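You operate a simulated robot arm through the tools that you are given. There is no shell and no other tool. Be economical: measure what you need, move in short steps, check, and stop when the job is done.

The job below is to be done with a simulated robot arm. You get a single attempt, and the scene is never put back.

TASK
Slide both clamps from the seals drawer on to the ring cone, the purple one first.
Fine: shut the drawer. Where these are worked on the way, their far stop is far enough and under half their travel is too little: seals drawer.

The check looks at the end state, three seconds after you hand in, the way a careful person would. Anything else that was tipped, shoved, dropped, spilled or broken makes it a failure. Lids that push on must go on centred and level and be pressed home; caps that screw on are set level and turned clockwise until they are tight.

THE ROBOT
A 6-joint arm with a two-finger gripper on a trunk, on a base that drives. Base frame: it is fixed to the floor where the robot stands at the start and does not move with it; the origin is under the middle of the robot, x ahead of it, y to its left, z up. Lengths are in mm, angles in degrees, forces in N, time in s.
With the tool pointing down near the work surface it reaches from about 100 to 640 mm from the robot's upright axis, wherever it stands. Its first joint turns from -166.0 to 166.0 degrees. Places, roughly: black ring [1000, 1000, 1000]; green ring [1000, 1000, 1000]; ring cone [900, 1000, 900]; seals drawer [700, 0, 400]. Payload 1.57 kg.
The tool frame sits at the grasp point between the pads (the TCP): z along the fingers, y along the line on which they close. The tips reach 21 mm beyond it. The gripper opens to 70 mm. The gripper's body begins 50 mm behind the TCP.
Orientation is told as [roll, pitch, yaw] about the base's x, y, z axes, in that order, counted from this pose: with the fingers straight down and closing along the base's y, the tool's x points along the base's -x, its y along +y and its z along -z.

THE INTERFACE
- The arm moves only by the tool arm_command. Its argument "motion" is a list of rows, each a list of 3 entries, a list of its own where there are three numbers: the shift along the base's x, y, z in units of 150 mm (1.0 is 150 mm), then the turn, a rotation vector about the base's x, y, z in units of 120 degrees (1.0 is 120 degrees), then the closure, from 0 (fully open) to 1 (shut). In form: [[[x, y, z], [rx, ry, rz], hand], ...]. A call has 1 to 10 rows; each row is the pose to reach, as a shift and turn from the pose commanded when the call began. A call with a number of a shift or a turn outside -1 to 1 is refused whole. A row lasts 0.2 s, in which the tool goes at most 50 mm and 8.6 degrees; a call with a longer step from one row to the next is refused whole, and so is a gripper value outside its range. Where a pose cannot be reached the arm comes as near as it can. A force on the tool above 90 N (or 10 N above the force at the start of the call, whichever is more), or a blocked arm, ends the call early, and 0.2 s more pass. Each finger halts on what it meets, pressing with about 28 N; the grip force reading is that of the motor and also rises with nothing between the fingers. The clock runs only during rows and for 0.2 s after the last one: add rows that repeat a pose to give the fingers time. The reply holds the time, the measured pose of the TCP, the force on the tool along the base axes, the opening and the grip force, in the units named above and with some noise, with the torque about the TCP (base axes, N m) and any sound that the robot's microphone picked up.
- Cameras (640 x 400 px; columns grow to the right, rows downward): "scene" is now at [4.4, 149.6, 1453.6]; the picture's right is [-0.21, -0.98, 0.00], its down [-0.89, 0.19, -0.41] and it looks along [0.40, -0.08, -0.91] (base axes); focal length 292 px, centre (320, 200). "wrist" rides on the gripper at [79, 4, -81] in the tool frame; the picture's right is [-0.05, 1.00, 0.00], its down [-0.67, -0.04, -0.75] and it looks along [-0.74, -0.04, 0.67] (tool axes); focal length 256 px, centre (320, 200). There is no depth. A picture from a camera that has moved, and an enlarged one, comes with that camera's place and axes in the base frame and with its lens. The place of the scene camera against the robot may be out by one fixed shift of up to 12 mm in any direction.
- snapshot(camera): a new picture of that camera. It takes no simulated time.
- steer(legs): drives the robot by 1 to 6 legs, each [ahead, left, turn to the left] in mm, mm and degrees, along the robot's own axes; the way and the turn of a leg run together, so that a leg with both is an arc; at most 1500 mm and 180 degrees a leg. The arm and the cameras ride along, it lands a little off, and it stops where it bumps. It gives what a move gives.
- turn_head(pan, tilt): turns the head with the scene camera to pan (to the left, within 155 degrees either way) and tilt (down, from -29 to 69), counted from straight ahead of the robot. It gives what a move gives.
- inspect(camera, box): a new picture of the part [left, top, right, bottom] of that camera's present view, enlarged. It takes no simulated time.
- sign_off(): hands the job in; it is judged then, once.

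Go step by step. Nothing tells you exact positions but the pictures and the camera data: compare them with the known pose of the tool, close in by small moves and look again before you grip or let go. The budget is 120 turns and 90 pictures, counting those below and the enlarged ones. Unless the task says otherwise, let go and move clear before handing in, and close with one line.

The tools are called after "Emit:" as name(argument=value, ...) on one line, values as JSON. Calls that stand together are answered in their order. arm_command: Moves the arm, as the interface text tells. Its arguments: {"type":"object","properties":{"motion":{"type":"array","items":{"type":"array"}}},"required":["motion"]} The other tools are called the same way: steer (legs) drives the base; turn_head (pan, tilt) turns the head that bears the scene camera; snapshot (camera) takes a picture; inspect (camera, box) takes an enlarged picture of a part of a camera's view; sign_off () hands the job in.

At the start:

```text
t: 0.0
ee_pos: [401.4, 5.7, 606.4]
orientation: [0.0, 0.2, -0.1]
ft_force: [-0.2, 0.9, 0.2]
ft_torque: [0.01, 0.0, -0.01]
opening: 69.8
finger_force: 0.0
robot x, y, heading: [-0.2, 1.6, -0.1]
head pan, tilt: [-12.0, 66.0]
```

scene: 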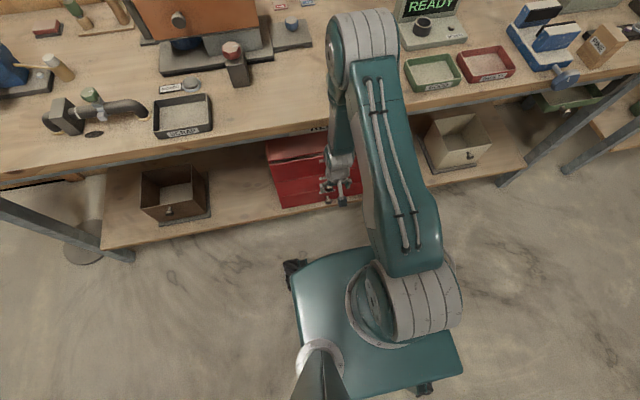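
wrist: 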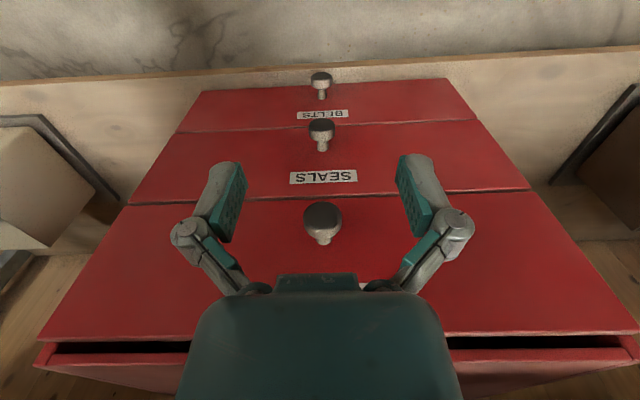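

The wrist view shows a red cabinet with three drawers, SEALS in the middle, upside down in this picture. I'll look around for the ring cone first.

Emit:
turn_head(pan=45, tilt=35)

Emit:
snapshot(camera="scene")

Emit:
inspect(camera="wrist", box=[160, 50, 500, 262])

```text
t: 1.3
ee_pos: [402.5, 5.4, 605.8]
orientation: [0.0, 0.0, 0.0]
ft_force: [0.6, 0.6, 0.7]
ft_torque: [0.02, 0.02, 0.01]
opening: 70.1
finger_force: 0.1
robot x, y, heading: [1.7, 2.3, -0.3]
head pan, tilt: [45.0, 35.0]
```

```text
87 pictures are left
camera scene: at [8.6, 224.2, 1494.4], right [0.71, -0.71, 0.0], down [-0.41, -0.41, -0.82], along [0.58, 0.58, -0.58], focal length 292 px, centre (320, 200)
```

scene: 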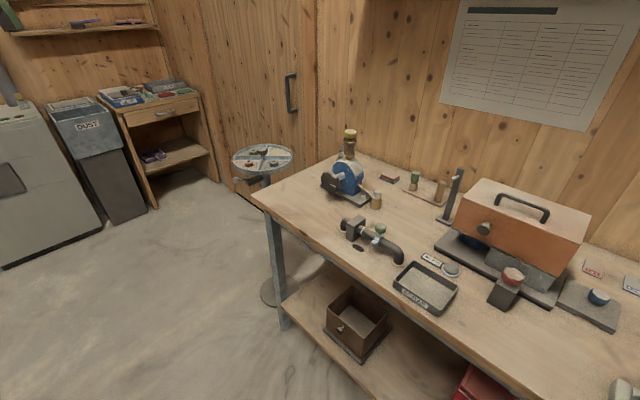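

```text
1.88 times, centred on (330, 156) of wrist
camera zoom: at [323.9, 10.3, 688.1], right [0.05, 1.0, 0.0], down [0.67, -0.04, 0.74], along [0.74, -0.04, -0.67], focal length 482 px, centre (301, 283)
```

zoom: 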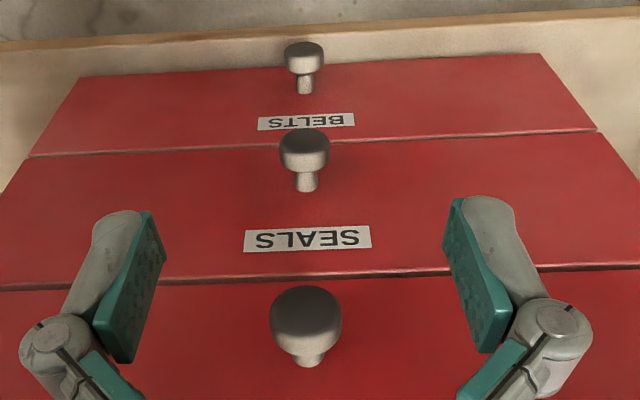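

The ring cone should be at the back left of the bench, about pixel (349,142). I'll zoom in.

Emit:
inspect(camera="scene", box=[300, 115, 396, 175])

Emit:
inspect(camera="scene", box=[310, 110, 470, 260])

```text
6.67 times, centred on (348, 145) of scene
camera zoom: at [8.6, 224.2, 1494.4], right [0.71, -0.71, 0.0], down [-0.41, -0.41, -0.82], along [0.58, 0.58, -0.58], focal length 1950 px, centre (133, 567)
```

zoom: 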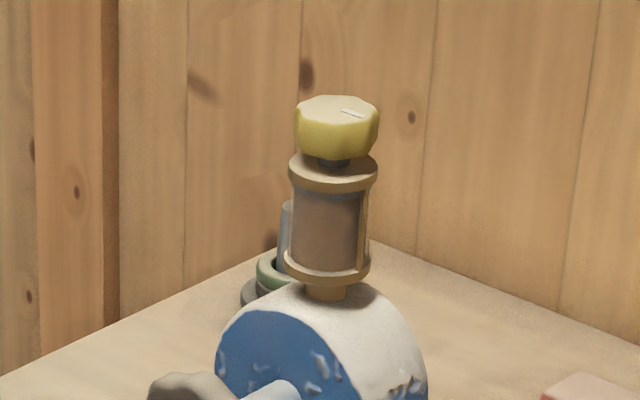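

```text
2.67 times, centred on (390, 185) of scene
camera zoom: at [8.6, 224.2, 1494.4], right [0.71, -0.71, 0.0], down [-0.41, -0.41, -0.82], along [0.58, 0.58, -0.58], focal length 780 px, centre (133, 240)
```

zoom: 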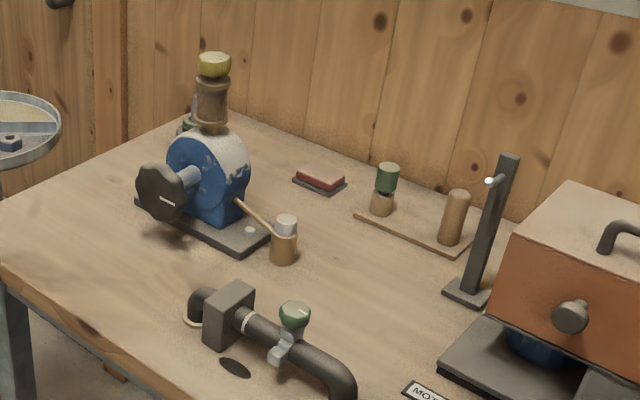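

The ring cone sits behind the blue pump at about (910, 995), near the left end of the bench. First comes the drawer, so I'll tilt the tool forward and look at the knob from a second viewpoint.

Emit:
arm_command(motion=[[[-0.03, 0, -0.08], [0, -0.0667, 0], 0], [[-0.06, 0, -0.16], [0, -0.1333, 0], 0], [[-0.09, 0, -0.24], [0, -0.2, 0], 0], [[-0.12, 0, -0.32], [0, -0.2667, 0], 0], [[-0.15, 0, -0.4], [0, -0.3333, 0], 0], [[-0.18, 0, -0.48], [0, -0.4, 0], 0], [[-0.21, 0, -0.56], [0, -0.4667, 0], 0], [[-0.24, 0, -0.64], [0, -0.5333, 0], 0], [[-0.27, 0, -0.72], [0, -0.58, 0], 0]])

Emit:
snapshot(camera="wrist")

Emit:
turn_head(pan=0, tilt=60)

Emit:
snapshot(camera="scene")

```text
t: 3.3
ee_pos: [362.3, 4.1, 498.1]
orientation: [-0.1, -69.7, 0.1]
ft_force: [-0.8, 0.0, 1.1]
ft_torque: [0.02, -0.01, 0.01]
opening: 69.8
finger_force: 0.0
robot x, y, heading: [-4.8, -2.0, 0.1]
head pan, tilt: [45.0, 35.0]
```

```text
83 pictures are left
camera wrist: at [259.5, 9.4, 452.2], right [0.02, 1.0, 0.05], down [-0.47, -0.04, 0.88], along [0.88, -0.04, 0.47], focal length 256 px, centre (320, 200)
```

wrist: 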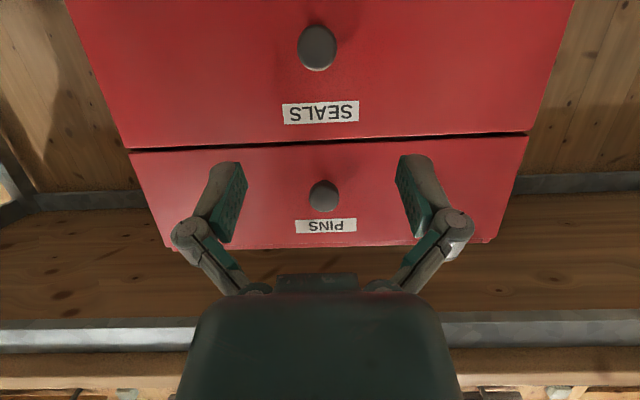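

```text
t: 4.4
ee_pos: [361.1, 3.7, 498.3]
orientation: [-0.1, -69.5, 0.1]
ft_force: [0.5, -0.3, 0.0]
ft_torque: [0.02, 0.0, 0.0]
opening: 70.2
finger_force: 0.0
robot x, y, heading: [-0.2, 1.5, -0.2]
head pan, tilt: [0.0, 60.0]
```

```text
82 pictures are left
camera scene: at [12.5, 162.0, 1460.2], right [0.0, -1.0, 0.0], down [-0.87, 0.0, -0.5], along [0.5, 0.0, -0.87], focal length 292 px, centre (320, 200)
```

scene: 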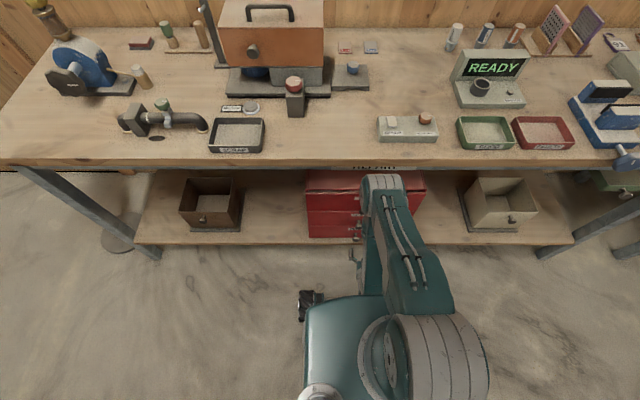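

The two views put the SEALS knob at about (480, 4, 441). I'll approach it and check.

Emit:
arm_command(motion=[[[0.0, 0, -0.19], [0, 0, 0], 0], [[0.05, 0, -0.36], [0, 0, 0], 0], [[0.25, 0, -0.37], [0, 0, 0], 0], [[0.45, 0, -0.375], [0, 0, 0], 0]])

Emit:
snapshot(camera="wrist")

```text
t: 5.4
ee_pos: [426.6, 5.3, 441.1]
orientation: [0.0, -69.5, 0.1]
ft_force: [0.4, 0.7, -0.2]
ft_torque: [0.01, -0.02, 0.01]
opening: 69.9
finger_force: 0.1
robot x, y, heading: [-4.7, -1.1, 0.0]
head pan, tilt: [0.0, 60.0]
```

```text
81 pictures are left
camera wrist: at [324.4, 11.1, 395.9], right [0.02, 1.0, 0.05], down [-0.47, -0.03, 0.88], along [0.88, -0.04, 0.46], focal length 256 px, centre (320, 200)
```

wrist: 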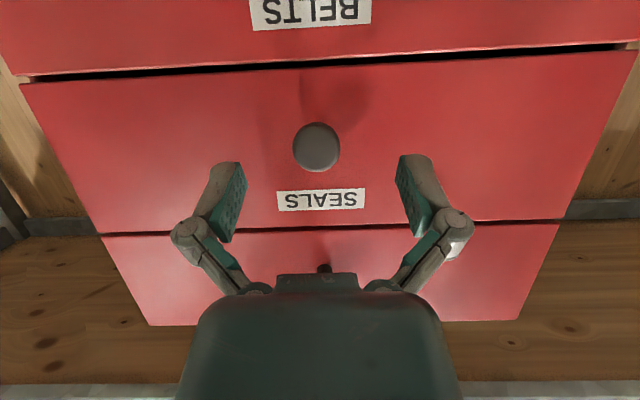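

That confirms the knob position. I'll advance and close on it.

Emit:
arm_command(motion=[[[0.18, -0.01, 0], [0, 0, 0], 0], [[0.37, -0.01, 0], [0, 0, 0], 0], [[0.37, -0.01, 0], [0, 0, 0], 0.4], [[0.37, -0.01, 0], [0, 0, 0], 0.8], [[0.37, -0.01, 0], [0, 0, 0], 1], [[0.37, -0.01, 0], [0, 0, 0], 1]])

Emit:
snapshot(camera="wrist")

```text
t: 6.8
ee_pos: [483.1, 4.5, 442.1]
orientation: [0.0, -69.5, -0.2]
ft_force: [-5.6, -18.2, 6.5]
ft_torque: [-0.12, 0.09, -0.08]
opening: 29.1
finger_force: 31.9
robot x, y, heading: [2.3, -2.3, 0.3]
head pan, tilt: [0.0, 60.0]
```

```text
80 pictures are left
camera wrist: at [380.3, 8.3, 396.8], right [0.02, 1.0, 0.05], down [-0.47, -0.03, 0.88], along [0.88, -0.04, 0.46], focal length 256 px, centre (320, 200)
```

wrist: 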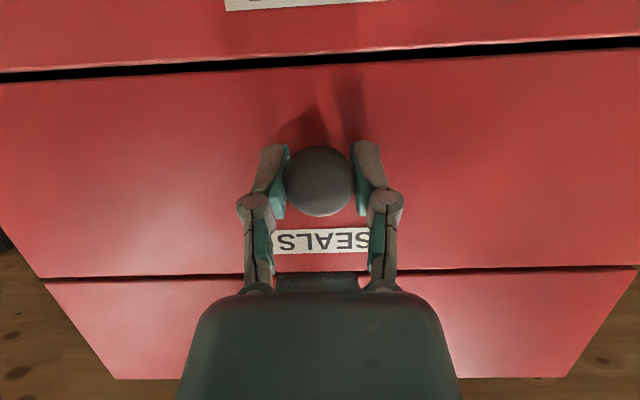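

The knob is gripped. I'll try a short pull.

Emit:
arm_command(motion=[[[-0.1, -0.01, 0], [0, 0, 0], 1], [[-0.2, -0.01, 0], [0, 0, 0], 1], [[-0.3, -0.01, 0], [0, 0, 0], 1], [[-0.4, -0.01, 0], [0, 0, 0], 1], [[-0.5, -0.01, 0], [0, 0, 0], 1]])

Emit:
snapshot(camera="wrist")

```text
t: 8.0
ee_pos: [408.8, 2.8, 441.6]
orientation: [0.1, -69.6, 0.2]
ft_force: [2.3, -1.7, 9.8]
ft_torque: [0.06, -0.26, 0.06]
opening: 28.9
finger_force: 32.1
robot x, y, heading: [-0.1, -0.5, -0.2]
head pan, tilt: [0.0, 60.0]
```

```text
79 pictures are left
camera wrist: at [306.3, 7.6, 396.8], right [0.02, 1.0, 0.05], down [-0.47, -0.04, 0.88], along [0.89, -0.04, 0.46], focal length 256 px, centre (320, 200)
```

wrist: 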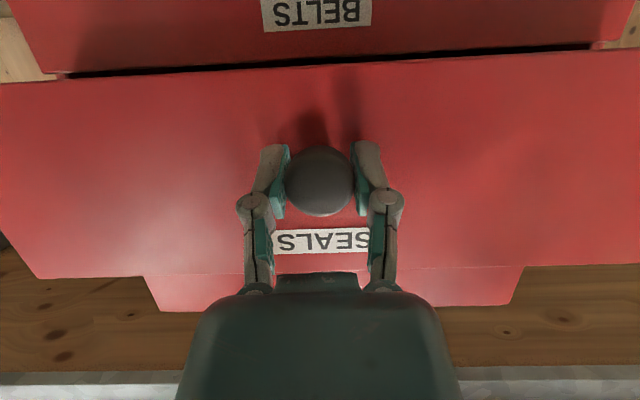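

The drawer slides. I'll pull further by driving the base back.

Emit:
steer(legs=[[-80, 0, 0]])

Emit:
snapshot(camera="wrist")

```text
t: 9.0
ee_pos: [329.5, 2.6, 441.9]
orientation: [-0.1, -69.5, 0.2]
ft_force: [-1.3, 5.6, 11.5]
ft_torque: [0.04, 0.15, 0.12]
opening: 28.8
finger_force: 32.1
robot x, y, heading: [-82.7, -2.9, -0.0]
head pan, tilt: [0.0, 60.0]
```

```text
78 pictures are left
camera wrist: at [226.5, 7.7, 396.8], right [0.02, 1.0, 0.05], down [-0.47, -0.04, 0.88], along [0.89, -0.04, 0.46], focal length 256 px, centre (320, 200)
```

wrist: 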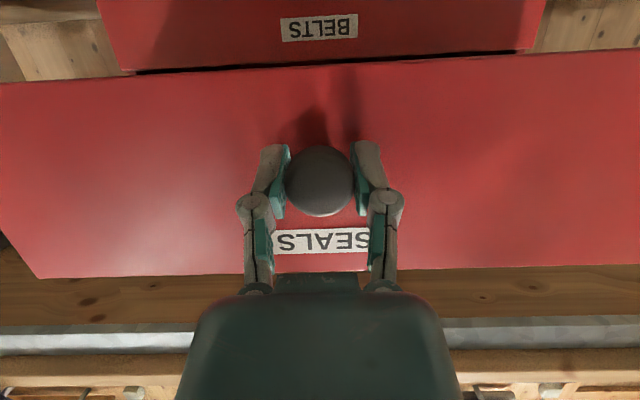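

It is about 154 mm open. I'll keep pulling gently to find the far stop.

Emit:
arm_command(motion=[[[-0.08, 0, 0], [0, 0, 0], 1], [[-0.16, 0, 0], [0, 0, 0], 1], [[-0.24, 0, 0], [0, 0, 0], 1], [[-0.32, 0, 0], [0, 0, 0], 1], [[-0.4, 0, 0], [0, 0, 0], 1]])

Emit:
snapshot(camera="scene")

```text
t: 10.2
ee_pos: [267.9, 2.7, 442.4]
orientation: [-0.1, -69.6, 0.3]
ft_force: [2.4, 5.4, -20.6]
ft_torque: [-0.02, 0.06, 0.05]
opening: 29.0
finger_force: 32.0
robot x, y, heading: [-78.1, 1.4, -0.0]
head pan, tilt: [0.0, 60.0]
```

```text
77 pictures are left
camera scene: at [-66.6, 162.7, 1460.1], right [0.0, -1.0, 0.0], down [-0.87, 0.0, -0.5], along [0.5, 0.0, -0.87], focal length 292 px, centre (320, 200)
```

scene: 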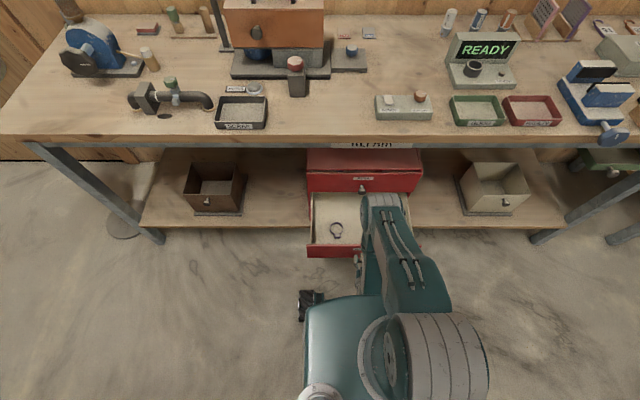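

I'll pull a little more.

Emit:
arm_command(motion=[[[-0.06, 0, 0], [0, 0, 0], 1], [[-0.12, 0, 0], [0, 0, 0], 1], [[-0.18, 0, 0], [0, 0, 0], 1], [[-0.24, 0, 0], [0, 0, 0], 1]])

Emit:
snapshot(camera="wrist")

```text
t: 11.3
ee_pos: [240.6, 3.9, 450.9]
orientation: [-0.1, -71.4, 0.2]
ft_force: [-1.5, -0.9, 13.0]
ft_torque: [-0.08, 0.19, 0.02]
opening: 28.7
finger_force: 32.0
robot x, y, heading: [-79.2, -1.1, 0.1]
head pan, tilt: [0.0, 60.0]
stopped in row 4: the force on the tool passed its limit at 102 N (the readings are from after the stop); the commanded pose is now the measured one
```

```text
76 pictures are left
camera wrist: at [139.7, 7.8, 402.1], right [0.02, 1.0, 0.05], down [-0.49, -0.03, 0.87], along [0.87, -0.04, 0.49], focal length 256 px, centre (320, 200)
```

wrist: 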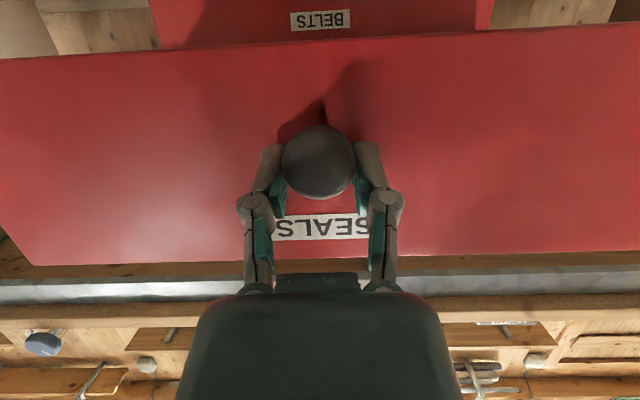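

The drawer is at or near its far stop, about 240 mm open. I'll let go and drive back clear.

Emit:
arm_command(motion=[[[0, 0, 0], [0, 0, 0], 0.5], [[0, 0, 0], [0, 0, 0], 0], [[0, 0, 0], [0, 0, 0], 0]])

Emit:
steer(legs=[[-150, 0, 0]])

Emit:
snapshot(camera="scene")

```text
t: 12.1
ee_pos: [240.6, 2.7, 450.2]
orientation: [-0.2, -71.3, 0.2]
ft_force: [2.5, -1.7, 1.7]
ft_torque: [-0.01, 0.0, 0.14]
opening: 69.9
finger_force: 0.1
robot x, y, heading: [-79.6, -2.9, -0.2]
head pan, tilt: [0.0, 60.0]
```

```text
t: 13.5
ee_pos: [90.7, 3.3, 452.2]
orientation: [-0.1, -71.3, 0.0]
ft_force: [11.0, 0.0, 1.1]
ft_torque: [0.05, -0.3, -0.24]
opening: 69.8
finger_force: 0.1
robot x, y, heading: [-233.6, 2.5, -0.2]
head pan, tilt: [0.0, 60.0]
```

```text
75 pictures are left
camera scene: at [-216.4, 161.8, 1460.2], right [0.0, -1.0, 0.0], down [-0.87, 0.0, -0.5], along [0.5, 0.0, -0.87], focal length 292 px, centre (320, 200)
```

scene: 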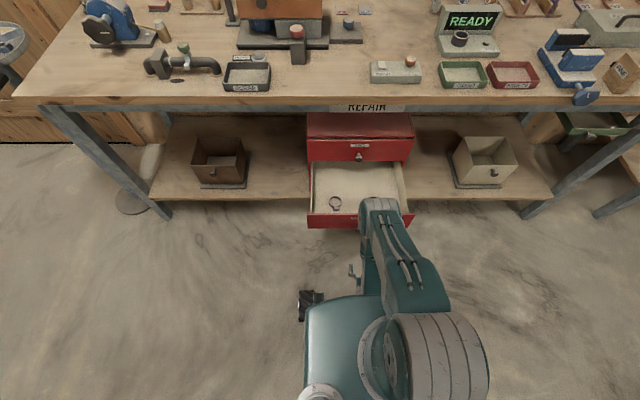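

Now I'll raise the arm and point the tool down again.

Emit:
arm_command(motion=[[[0.0, 0, 0.1], [0, 0.0667, 0], 0], [[0, 0, 0.2], [0, 0.1333, 0], 0], [[0.03, 0, 0.3], [0, 0.2, 0], 0], [[0.06, 0, 0.4], [0, 0.2667, 0], 0], [[0.09, 0, 0.5], [0, 0.3333, 0], 0], [[0.12, 0, 0.6], [0, 0.4, 0], 0], [[0.15, 0, 0.7], [0, 0.4667, 0], 0], [[0.2, 0, 0.8], [0, 0.5333, 0], 0], [[0.25, 0, 0.9], [0, 0.594, 0], 0]])

Emit:
arm_command(motion=[[[0.2, 0, 0.1], [0, 0, 0], 0], [[0.4, 0, 0.2], [0, 0, 0], 0], [[0.5, 0, 0.3], [0, 0, 0], 0]])

Emit:
steer(legs=[[110, 0, 0]])

Emit:
snapshot(camera="wrist")

```text
t: 15.5
ee_pos: [128.3, 3.7, 584.1]
orientation: [-0.1, 0.2, 0.0]
ft_force: [0.2, 0.4, 0.2]
ft_torque: [0.02, 0.04, 0.01]
opening: 70.1
finger_force: 0.1
robot x, y, heading: [-229.0, -2.7, 0.2]
head pan, tilt: [0.0, 60.0]
```

```text
t: 16.3
ee_pos: [202.8, 2.9, 629.8]
orientation: [-0.1, 0.2, 0.0]
ft_force: [-0.1, 0.7, 0.2]
ft_torque: [-0.02, -0.01, 0.03]
opening: 70.0
finger_force: 0.0
robot x, y, heading: [-229.0, -0.4, -0.2]
head pan, tilt: [0.0, 60.0]
```

```text
t: 17.5
ee_pos: [312.5, 3.3, 630.0]
orientation: [-0.1, 0.0, 0.0]
ft_force: [-0.3, -0.3, 0.5]
ft_torque: [0.01, -0.02, 0.01]
opening: 69.8
finger_force: 0.0
robot x, y, heading: [-118.9, -0.6, -0.0]
head pan, tilt: [0.0, 60.0]
```

```text
74 pictures are left
camera wrist: at [234.3, 7.8, 711.8], right [0.05, 1.0, 0.0], down [0.67, -0.03, 0.74], along [0.74, -0.04, -0.67], focal length 256 px, centre (320, 200)
```

wrist: 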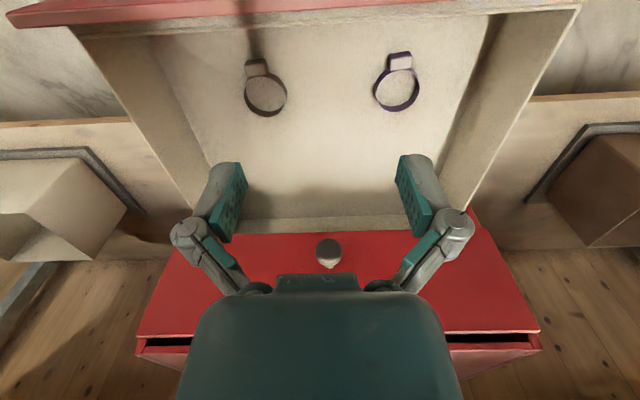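

Emit:
inspect(camera="wrist", box=[220, 30, 440, 140])

```text
2.91 times, centred on (330, 85) of wrist
camera zoom: at [234.3, 7.8, 711.8], right [0.05, 1.0, 0.0], down [0.67, -0.03, 0.74], along [0.74, -0.04, -0.67], focal length 745 px, centre (291, 534)
```

zoom: 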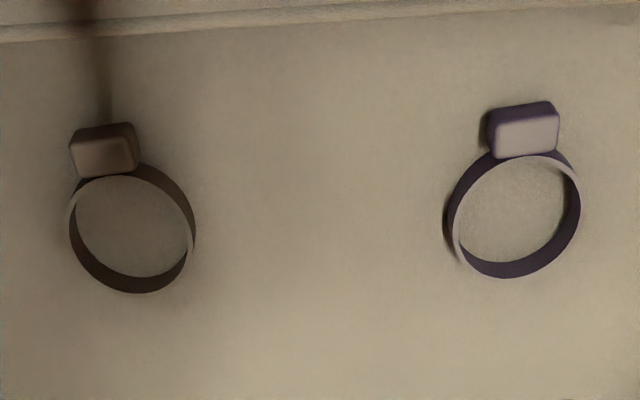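

Both clamps lie flat: purple on the left at y≈95 and a brown one on the right. Each has a box lug pointing towards the robot. I'll close in on the purple lug.

Emit:
arm_command(motion=[[[0.05, 0.15, -0.2], [0, 0, 0], 0], [[0.1, 0.3, -0.4], [0, 0, 0], 0], [[0.15, 0.45, -0.6], [0, 0, 0], 0], [[0.24, 0.59, -0.8], [0, 0, 0], 0], [[0.24, 0.59, -0.9], [0, 0, 0], 0]])

Emit:
snapshot(camera="wrist")

```text
t: 18.7
ee_pos: [347.1, 92.2, 494.8]
orientation: [-0.1, 0.0, -0.1]
ft_force: [-1.2, 0.3, 0.2]
ft_torque: [-0.04, 0.01, 0.0]
opening: 70.0
finger_force: 0.1
robot x, y, heading: [-120.7, 4.0, -0.2]
head pan, tilt: [0.0, 60.0]
```

```text
72 pictures are left
camera wrist: at [270.1, 97.9, 576.4], right [0.05, 1.0, 0.0], down [0.67, -0.03, 0.75], along [0.74, -0.04, -0.67], focal length 256 px, centre (320, 200)
```

wrist: 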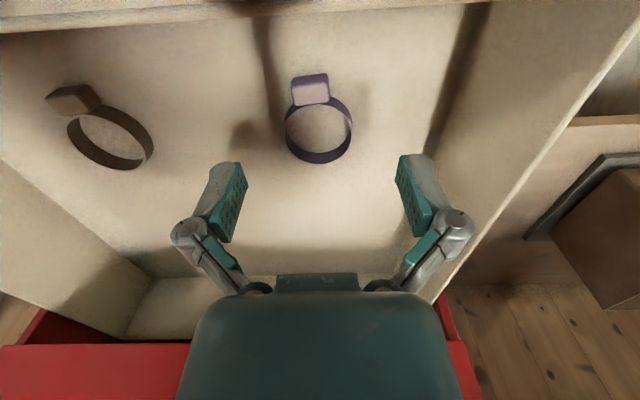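

Emit:
inspect(camera="wrist", box=[250, 55, 390, 175])

```text
3.33 times, centred on (320, 115) of wrist
camera zoom: at [270.1, 97.9, 576.4], right [0.05, 1.0, 0.0], down [0.67, -0.03, 0.75], along [0.74, -0.04, -0.67], focal length 853 px, centre (320, 483)
```

zoom: 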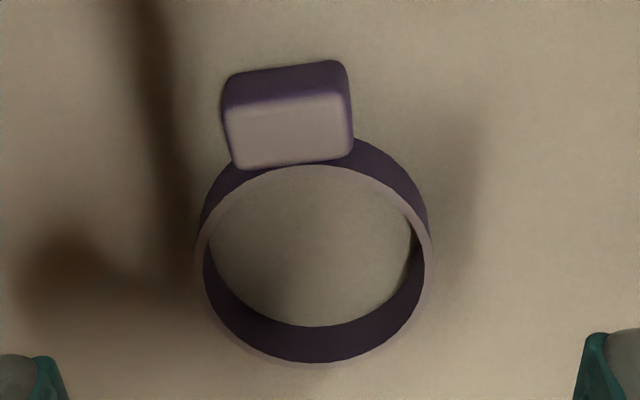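

The lug is about 23 mm wide at (343, 88), with its top near z 418. I'll descend carefully.

Emit:
arm_command(motion=[[[-0.027, -0.027, -0.15], [0, 0, 0], 0], [[-0.027, -0.027, -0.3], [0, 0, 0], 0], [[-0.027, -0.027, -0.38], [0, 0, 0], 0], [[-0.027, -0.027, -0.43], [0, 0, 0], 0]])

Emit:
snapshot(camera="wrist")

```text
t: 19.7
ee_pos: [342.5, 86.3, 431.0]
orientation: [-0.1, 0.0, -0.1]
ft_force: [-2.1, 0.5, 2.4]
ft_torque: [0.04, 0.11, 0.0]
opening: 69.7
finger_force: 0.1
robot x, y, heading: [-117.2, -0.6, -0.3]
head pan, tilt: [0.0, 60.0]
```

```text
70 pictures are left
camera wrist: at [265.5, 91.7, 512.1], right [0.05, 1.0, 0.0], down [0.67, -0.03, 0.74], along [0.74, -0.04, -0.67], focal length 256 px, centre (320, 200)
```

wrist: 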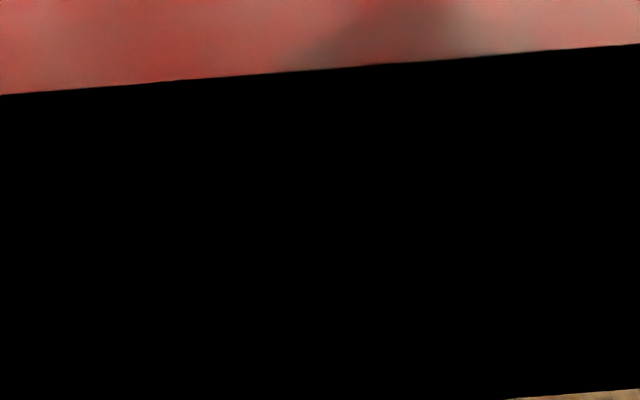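

The wrist camera sits right at the drawer front, so it is blind here. I'll check with the scene camera.

Emit:
turn_head(pan=0, tilt=66)

Emit:
inspect(camera="scene", box=[240, 100, 440, 225])

```text
t: 20.4
ee_pos: [343.9, 86.8, 430.4]
orientation: [-0.2, 0.0, 0.0]
ft_force: [-1.6, -0.5, 0.1]
ft_torque: [0.03, -0.13, 0.01]
opening: 70.0
finger_force: 0.1
robot x, y, heading: [-118.0, 1.2, 0.1]
head pan, tilt: [0.0, 66.0]
```

```text
3.20 times, centred on (340, 162) of scene
camera zoom: at [-112.8, 162.3, 1453.6], right [0.0, -1.0, 0.0], down [-0.91, 0.0, -0.41], along [0.41, 0.0, -0.91], focal length 936 px, centre (256, 320)
```

zoom: 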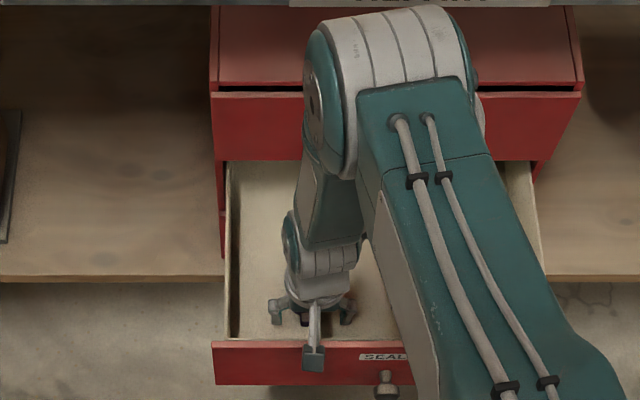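

The fingers straddle the lug and nothing is pressing. I'll go down 4 mm more and close.

Emit:
arm_command(motion=[[[0, 0, -0.027], [0, 0, 0], 0], [[0, 0, -0.027], [0, 0, 0], 0.3], [[0, 0, -0.027], [0, 0, 0], 0.6], [[0, 0, -0.027], [0, 0, 0], 1], [[0, 0, -0.027], [0, 0, 0], 1]])

```text
t: 21.6
ee_pos: [343.6, 87.1, 428.3]
orientation: [-0.2, -0.1, -0.1]
ft_force: [0.0, -0.1, 4.5]
ft_torque: [0.02, -0.04, 0.03]
opening: 23.4
finger_force: 28.1
robot x, y, heading: [-117.7, 0.1, -0.0]
head pan, tilt: [0.0, 66.0]
```

Gripped at 23.4 mm. Lifting.

Emit:
arm_command(motion=[[[0, 0, 0.15], [0, 0, 0], 1], [[0, 0, 0.35], [0, 0, 0], 1], [[0, 0, 0.6], [0, 0, 0], 1], [[0, 0, 0.85], [0, 0, 0], 1]])

Emit:
snapshot(camera="wrist")

```text
t: 22.6
ee_pos: [342.9, 87.0, 554.1]
orientation: [-0.1, 0.0, 0.0]
ft_force: [-0.2, -0.4, -0.1]
ft_torque: [-0.02, 0.02, -0.03]
opening: 23.2
finger_force: 27.7
robot x, y, heading: [-122.5, -1.9, -0.1]
head pan, tilt: [0.0, 66.0]
```

```text
68 pictures are left
camera wrist: at [265.8, 91.0, 634.9], right [0.05, 1.0, 0.0], down [0.67, -0.03, 0.74], along [0.74, -0.04, -0.67], focal length 256 px, centre (320, 200)
```

wrist: 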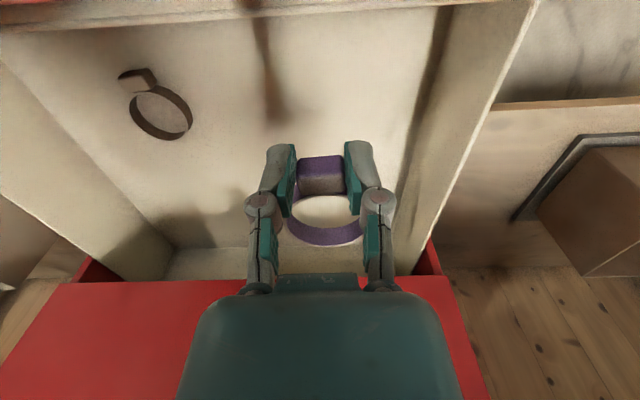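

The purple clamp is held. I'll lift more, back away from the bench, and raise the arm.

Emit:
arm_command(motion=[[[0, 0, 0.2], [0, 0, 0], 1], [[0, 0, 0.4], [0, 0, 0], 1]])

Emit:
steer(legs=[[-280, 0, 0]])

Emit:
arm_command(motion=[[[0, 0, 0.2], [0, 0, 0], 1], [[0, 0, 0.4], [0, 0, 0], 1], [[-0.1, 0, 0.6], [0, 0, 0], 1], [[-0.2, 0, 0.8], [0, 0, 0], 1], [[-0.3, 0, 1.0], [0, 0, 0], 1]])

Emit:
arm_command(motion=[[[0, 0, 0.2], [0, 0, 0], 1], [[0, 0, 0.4], [0, 0, 0], 1], [[0, 0, 0.6], [0, 0, 0], 1], [[0, 0, 0.8], [0, 0, 0], 1], [[0, 0, 1.0], [0, 0, 0], 1]])

Emit:
arm_command(motion=[[[0, 0, 0.2], [0, 0, 0], 1], [[0, 0, 0.4], [0, 0, 0], 1], [[0, 0, 0.6], [0, 0, 0], 1], [[0, 0, 0.8], [0, 0, 0], 1]])

Emit:
turn_head(pan=45, tilt=30)

Emit:
snapshot(camera="scene")

```text
t: 23.1
ee_pos: [343.0, 85.9, 613.8]
orientation: [-0.1, 0.0, 0.1]
ft_force: [-0.1, 0.2, -0.8]
ft_torque: [0.03, 0.0, 0.02]
opening: 23.2
finger_force: 28.1
robot x, y, heading: [-120.9, 2.7, 0.1]
head pan, tilt: [0.0, 66.0]
```

```text
t: 25.1
ee_pos: [117.3, 56.7, 615.5]
orientation: [0.2, -0.1, -3.3]
ft_force: [0.4, -6.2, 0.3]
ft_torque: [0.42, 0.07, 0.02]
opening: 23.0
finger_force: 28.2
robot x, y, heading: [-343.4, -2.6, -3.8]
head pan, tilt: [0.0, 66.0]
```

```text
t: 26.3
ee_pos: [76.4, 66.4, 764.5]
orientation: [-0.6, -0.1, -3.2]
ft_force: [0.1, -1.0, 0.6]
ft_torque: [0.02, 0.01, 0.03]
opening: 23.1
finger_force: 28.1
robot x, y, heading: [-345.3, -4.4, -3.5]
head pan, tilt: [0.0, 66.0]
```

```text
t: 27.5
ee_pos: [76.0, 63.6, 914.1]
orientation: [-0.6, 0.0, -3.3]
ft_force: [-0.1, -0.4, 0.0]
ft_torque: [-0.01, 0.04, -0.02]
opening: 22.7
finger_force: 27.8
robot x, y, heading: [-342.7, 0.3, -3.5]
head pan, tilt: [0.0, 66.0]
```

```text
t: 28.5
ee_pos: [77.7, 63.2, 1033.4]
orientation: [-0.6, -0.2, -3.4]
ft_force: [-0.4, -0.6, -0.3]
ft_torque: [0.0, 0.04, 0.0]
opening: 23.1
finger_force: 27.9
robot x, y, heading: [-345.3, -0.8, -3.2]
head pan, tilt: [0.0, 66.0]
```

```text
t: 29.6
ee_pos: [77.5, 61.8, 1032.2]
orientation: [-0.6, -0.2, -3.3]
ft_force: [0.4, 0.3, -0.5]
ft_torque: [0.01, -0.03, 0.01]
opening: 22.8
finger_force: 28.1
robot x, y, heading: [-344.4, -6.0, -3.6]
head pan, tilt: [45.0, 30.0]
```

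```text
67 pictures are left
camera scene: at [-319.5, 208.8, 1506.3], right [0.66, -0.75, -0.01], down [-0.38, -0.32, -0.87], along [0.65, 0.58, -0.5], focal length 292 px, centre (320, 200)
```

scene: 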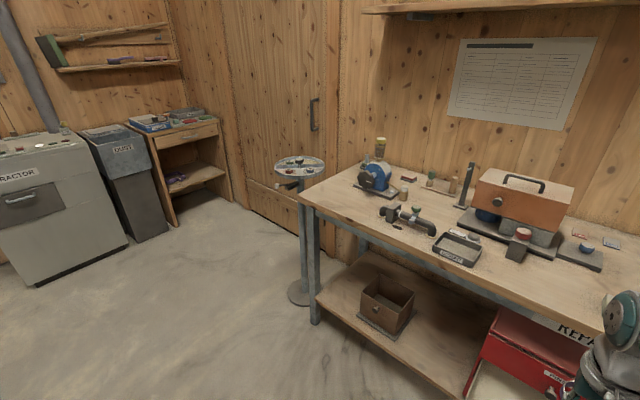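

The drive back fell short and skewed, so something is behind the robot. I'll look.

Emit:
turn_head(pan=155, tilt=45)

Emit:
snapshot(camera="scene")

Emit:
turn_head(pan=-150, tilt=45)

Emit:
snapshot(camera="scene")

```text
t: 31.5
ee_pos: [77.0, 63.3, 1033.4]
orientation: [-0.6, -0.1, -3.3]
ft_force: [0.4, 0.6, 0.2]
ft_torque: [0.02, 0.02, 0.02]
opening: 23.0
finger_force: 27.9
robot x, y, heading: [-344.0, -3.3, -3.4]
head pan, tilt: [154.7, 45.0]
```

```text
66 pictures are left
camera scene: at [-458.5, 188.0, 1483.8], right [0.48, 0.88, 0.01], down [0.62, -0.33, -0.71], along [-0.62, 0.35, -0.7], focal length 292 px, centre (320, 200)
```

scene: 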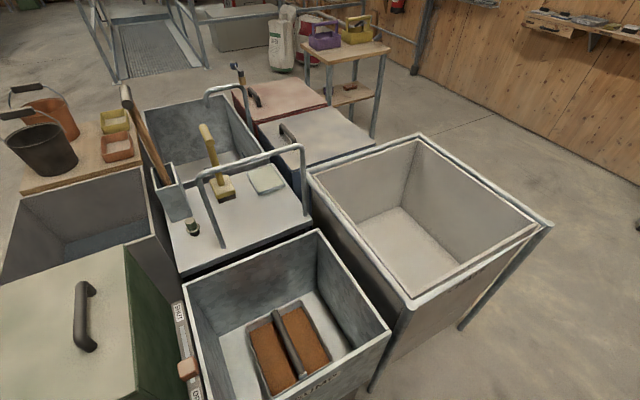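

```text
t: 35.6
ee_pos: [78.0, 63.0, 1033.4]
orientation: [-0.6, -0.2, -3.3]
ft_force: [-0.8, 0.2, 0.1]
ft_torque: [0.02, 0.0, -0.03]
opening: 22.9
finger_force: 28.3
robot x, y, heading: [-340.9, -4.9, -3.4]
head pan, tilt: [-150.0, 45.0]
```

```text
65 pictures are left
camera scene: at [-459.9, 112.5, 1483.2], right [-0.45, 0.89, 0.01], down [0.63, 0.32, -0.71], along [-0.63, -0.31, -0.71], focal length 292 px, centre (320, 200)
```

scene: 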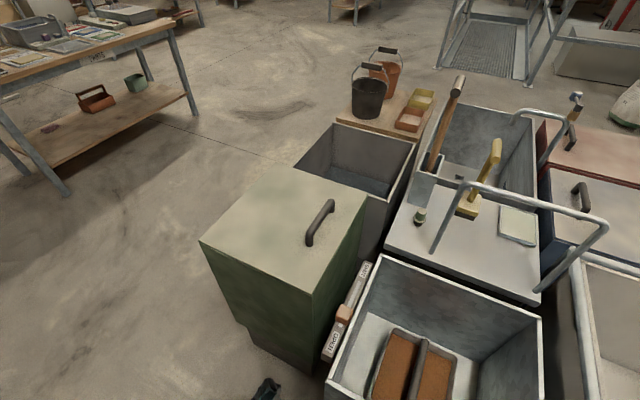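

Nothing was tipped: the base touched the carts behind it. I'll pull forward, square up, and drive left in the gap.

Emit:
steer(legs=[[110, 0, 3.4]])

Emit:
snapshot(camera="scene")

Emit:
turn_head(pan=150, tilt=55)

Emit:
snapshot(camera="scene")

```text
t: 36.8
ee_pos: [175.7, 90.7, 1031.1]
orientation: [-0.8, -0.2, 0.0]
ft_force: [0.0, 0.5, -0.4]
ft_torque: [0.01, 0.01, -0.02]
opening: 22.8
finger_force: 27.8
robot x, y, heading: [-239.8, -1.0, 0.0]
head pan, tilt: [-150.0, 45.0]
```

```text
64 pictures are left
camera scene: at [-365.7, 122.3, 1479.5], right [-0.5, 0.87, 0.0], down [0.61, 0.35, -0.71], along [-0.61, -0.36, -0.7], focal length 292 px, centre (320, 200)
```

scene: 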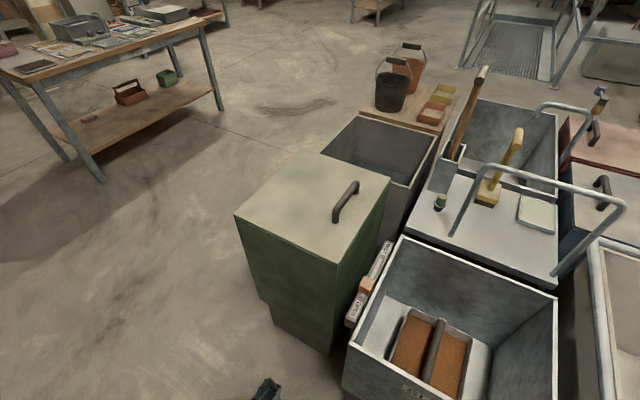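

```text
t: 40.9
ee_pos: [175.1, 86.3, 1031.4]
orientation: [-0.7, -0.2, 0.0]
ft_force: [-0.3, 0.2, -0.5]
ft_torque: [-0.04, -0.02, -0.01]
opening: 23.0
finger_force: 28.0
robot x, y, heading: [-242.3, -3.0, -0.1]
head pan, tilt: [150.0, 55.0]
```

```text
63 pictures are left
camera scene: at [-357.8, 194.6, 1466.3], right [0.5, 0.87, 0.0], down [0.71, -0.41, -0.57], along [-0.5, 0.29, -0.82], focal length 292 px, centre (320, 200)
```

scene: 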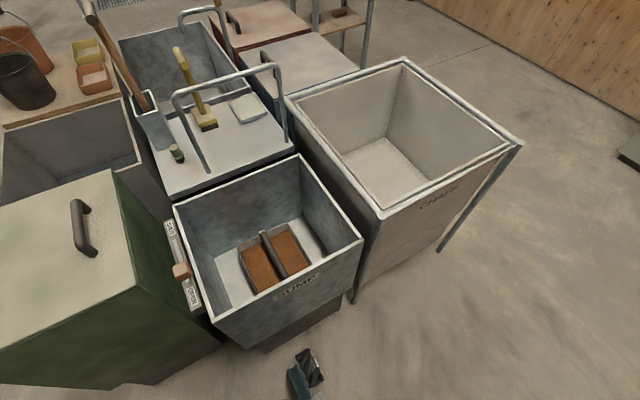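

The way left is clear, so I'll drive left 1500.

Emit:
steer(legs=[[60, 1500, 0], [0, 120, 0]])

Emit:
turn_head(pan=-25, tilt=40)

Emit:
snapshot(camera="scene")

```text
refused: leg 1 is longer than a leg can be; nothing moved
```

```text
t: 43.5
ee_pos: [176.2, 86.7, 1030.6]
orientation: [-0.7, -0.2, 0.1]
ft_force: [-0.6, 0.1, -0.9]
ft_torque: [0.03, 0.0, 0.0]
opening: 22.7
finger_force: 27.9
robot x, y, heading: [-240.7, -0.6, 0.0]
head pan, tilt: [-25.0, 40.0]
```

```text
62 pictures are left
camera scene: at [-218.2, 122.6, 1486.9], right [-0.42, -0.91, 0.0], down [-0.58, 0.27, -0.77], along [0.69, -0.32, -0.64], focal length 292 px, centre (320, 200)
```

scene: 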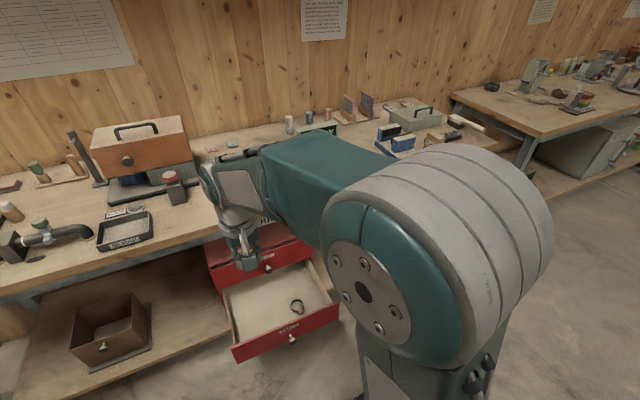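

Emit:
steer(legs=[[0, 1200, 0], [0, 420, 0]])

Emit:
snapshot(camera="scene")

```text
t: 51.8
ee_pos: [184.5, 1684.5, 1032.4]
orientation: [-0.3, -0.3, -0.6]
ft_force: [-0.6, 0.3, -0.8]
ft_torque: [0.01, 0.01, -0.01]
opening: 22.7
finger_force: 28.1
robot x, y, heading: [-234.3, 1602.7, -0.9]
head pan, tilt: [-25.0, 40.0]
```

```text
61 pictures are left
camera scene: at [-208.1, 1723.0, 1487.4], right [-0.43, -0.9, 0.0], down [-0.58, 0.28, -0.76], along [0.69, -0.33, -0.64], focal length 292 px, centre (320, 200)
```

scene: 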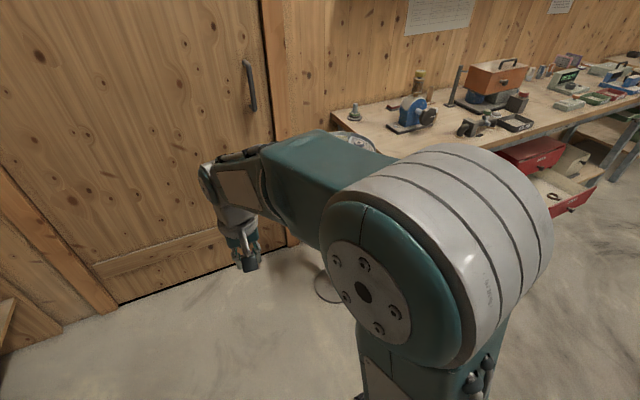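

The cone is now visible at the bench end, about pixel (353,112). I'll zoom, raise the arm and turn to face the bench end.

Emit:
inspect(camera="scene", box=[310, 80, 410, 180])

Emit:
arm_command(motion=[[[-0.2, 0, 0.2], [0, 0, 0], 1], [[-0.4, 0, 0.4], [0, 0, 0], 1], [[-0.6, 0, 0.6], [0, 0, 0], 1], [[-0.8, 0, 0.7], [0, 0, 0], 1]])

Emit:
steer(legs=[[0, 0, -89]])

Emit:
turn_head(pan=30, tilt=35)

Emit:
snapshot(camera="scene")

```text
4.00 times, centred on (360, 130) of scene
camera zoom: at [-208.1, 1723.0, 1487.4], right [-0.43, -0.9, 0.0], down [-0.58, 0.28, -0.76], along [0.69, -0.33, -0.64], focal length 1170 px, centre (160, 480)
```

zoom: 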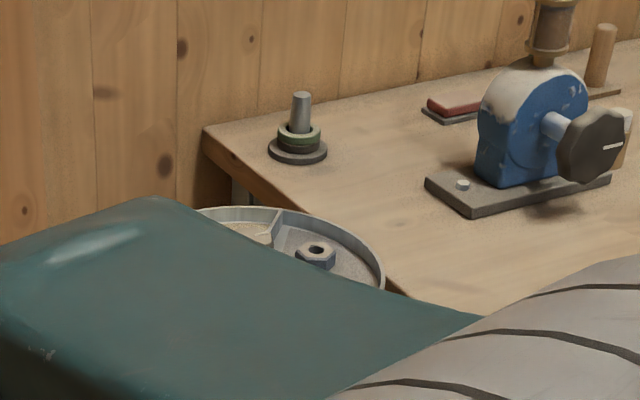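

```text
t: 52.8
ee_pos: [62.2, 1691.6, 1137.5]
orientation: [-0.7, -0.2, -0.5]
ft_force: [0.1, 0.2, -1.0]
ft_torque: [-0.02, 0.04, -0.01]
opening: 23.1
finger_force: 28.0
robot x, y, heading: [-230.2, 1602.7, -0.7]
head pan, tilt: [-25.0, 40.0]
```

```text
t: 56.9
ee_pos: [-137.9, 1310.3, 1136.8]
orientation: [-0.6, -0.2, -88.9]
ft_force: [0.9, 0.5, -0.8]
ft_torque: [-0.01, 0.03, -0.01]
opening: 22.9
finger_force: 27.5
robot x, y, heading: [-235.3, 1601.8, -88.9]
head pan, tilt: [-25.0, 40.0]
```

```text
t: 58.1
ee_pos: [-137.6, 1311.5, 1137.1]
orientation: [-0.6, -0.1, -88.9]
ft_force: [-0.8, 0.5, -0.1]
ft_torque: [-0.01, -0.02, -0.04]
opening: 23.0
finger_force: 28.3
robot x, y, heading: [-233.0, 1602.1, -88.6]
head pan, tilt: [30.0, 35.0]
```

```text
59 pictures are left
camera scene: at [-28.7, 1597.0, 1494.4], right [-0.86, -0.51, 0.0], down [-0.3, 0.49, -0.82], along [0.42, -0.7, -0.57], focal length 292 px, centre (320, 200)
```

scene: 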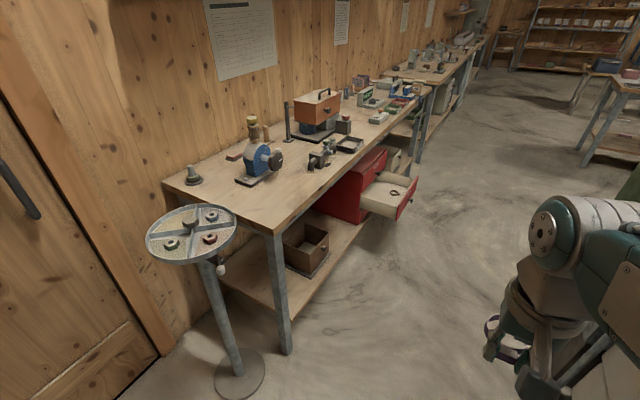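

The cone post top is at about (941, 992, 946) and the bench top at about z 870. The stool (650, 1224) must be avoided. I'll strafe along y≈1610 to x≈790, in stages.

Emit:
steer(legs=[[0, 750, 0]])

Emit:
turn_head(pan=25, tilt=60)

Emit:
snapshot(camera="scene")

```text
t: 62.2
ee_pos: [619.7, 1321.2, 1136.9]
orientation: [-0.5, -0.1, -89.2]
ft_force: [0.8, 0.4, 0.6]
ft_torque: [-0.01, 0.0, 0.02]
opening: 22.9
finger_force: 28.0
robot x, y, heading: [523.6, 1619.7, -89.7]
head pan, tilt: [30.0, 35.0]
```

```text
t: 63.1
ee_pos: [619.7, 1321.7, 1137.5]
orientation: [-0.6, -0.1, -89.2]
ft_force: [1.2, 0.3, -0.7]
ft_torque: [-0.01, -0.02, -0.01]
opening: 23.1
finger_force: 27.7
robot x, y, heading: [527.9, 1614.2, -89.3]
head pan, tilt: [25.0, 60.0]
```

```text
58 pictures are left
camera scene: at [714.5, 1622.5, 1460.2], right [-0.9, -0.43, 0.0], down [-0.38, 0.78, -0.5], along [0.22, -0.45, -0.87], focal length 292 px, centre (320, 200)
```

scene: 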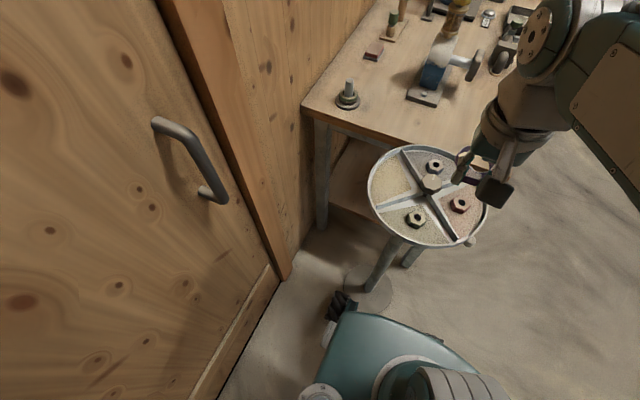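

The front caster has about 50 mm clearance to the stool foot. I'll move 245 mm further left.

Emit:
steer(legs=[[10, 245, -0.5]])

Emit:
turn_head(pan=20, tilt=60)

Emit:
snapshot(camera="scene")

```text
t: 64.8
ee_pos: [825.6, 1311.6, 1139.5]
orientation: [-0.4, -0.2, -90.4]
ft_force: [0.0, 0.3, -0.6]
ft_torque: [0.01, 0.05, 0.01]
opening: 22.6
finger_force: 28.2
robot x, y, heading: [741.3, 1604.9, -90.1]
head pan, tilt: [25.0, 60.0]
stopped in leg 1: the robot was blocked; the commanded pose is now the measured one
```

```text
t: 65.5
ee_pos: [826.6, 1310.1, 1138.8]
orientation: [-0.5, -0.2, -90.3]
ft_force: [-0.3, 0.3, -0.4]
ft_torque: [0.0, -0.03, -0.01]
opening: 23.1
finger_force: 28.6
robot x, y, heading: [744.1, 1605.1, -90.4]
head pan, tilt: [20.0, 60.0]
```

```text
57 pictures are left
camera scene: at [922.9, 1608.2, 1460.3], right [-0.94, -0.34, 0.0], down [-0.29, 0.82, -0.5], along [0.17, -0.47, -0.87], focal length 292 px, centre (320, 200)
```

scene: 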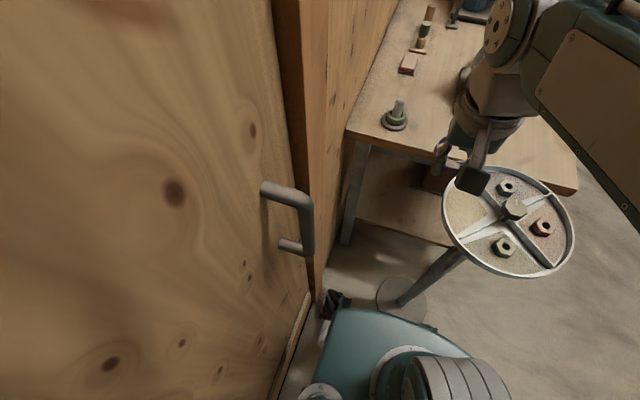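

The base is against the door frame at x≈742. I'll ease off, creep ahead slightly and extend the arm towards the cone.

Emit:
steer(legs=[[14, -8, 0]])

Emit:
arm_command(motion=[[[0.15, -0.2, 0], [0, 0, 0], 1], [[0.3, -0.4, 0], [0, 0, 0], 1], [[0.45, -0.6, -0.1], [0, 0, 0], 1], [[0.6, -0.8, -0.2], [0, 0, 0], 1], [[0.75, -1.0, -0.3], [0, 0, 0], 1]])

Emit:
snapshot(camera="wrist")

Emit:
snapshot(camera="scene")

```text
t: 66.3
ee_pos: [822.3, 1297.3, 1137.4]
orientation: [-0.6, -0.3, -90.3]
ft_force: [1.8, -0.1, -0.5]
ft_torque: [0.01, 0.03, -0.03]
opening: 22.9
finger_force: 28.0
robot x, y, heading: [732.5, 1592.5, -90.3]
head pan, tilt: [20.0, 60.0]
```

```text
t: 67.5
ee_pos: [933.9, 1148.1, 1093.9]
orientation: [-0.6, -0.2, -90.4]
ft_force: [0.2, -0.1, 0.5]
ft_torque: [0.01, 0.02, -0.01]
opening: 22.9
finger_force: 28.5
robot x, y, heading: [736.0, 1589.1, -90.1]
head pan, tilt: [20.0, 60.0]
```

```text
56 pictures are left
camera wrist: at [941.3, 1228.3, 1174.7], right [1.0, -0.06, -0.01], down [-0.03, -0.66, 0.75], along [-0.05, -0.75, -0.66], focal length 256 px, centre (320, 200)
```

wrist: 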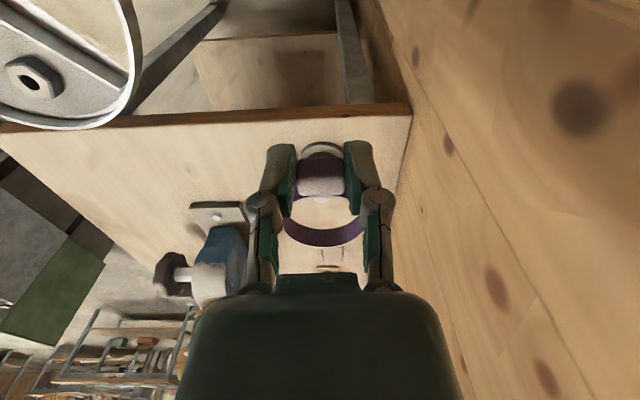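

```text
55 pictures are left
camera scene: at [918.8, 1593.3, 1460.0], right [-0.94, -0.34, 0.0], down [-0.29, 0.82, -0.5], along [0.17, -0.47, -0.87], focal length 292 px, centre (320, 200)
```

scene: 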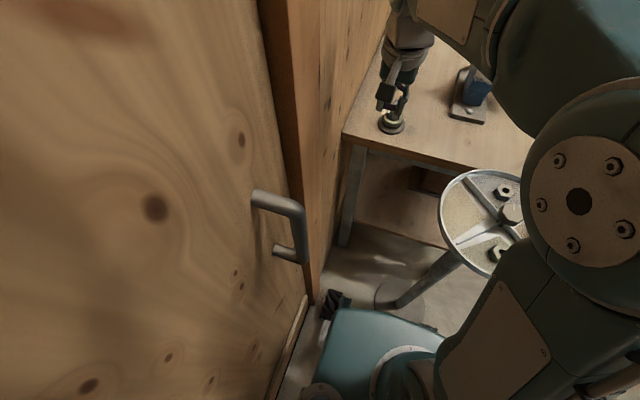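

Emit:
inspect(camera="wrist", box=[250, 120, 400, 260])

```text
2.86 times, centred on (325, 190) of wrist
camera zoom: at [941.3, 1228.3, 1174.7], right [1.0, -0.06, -0.01], down [-0.03, -0.66, 0.75], along [-0.05, -0.75, -0.66], focal length 731 px, centre (306, 229)
```

zoom: 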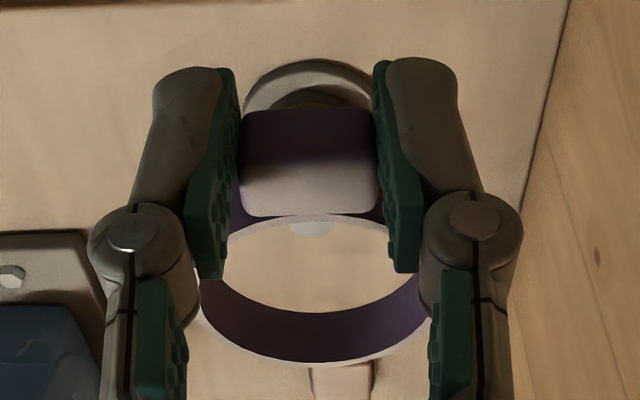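

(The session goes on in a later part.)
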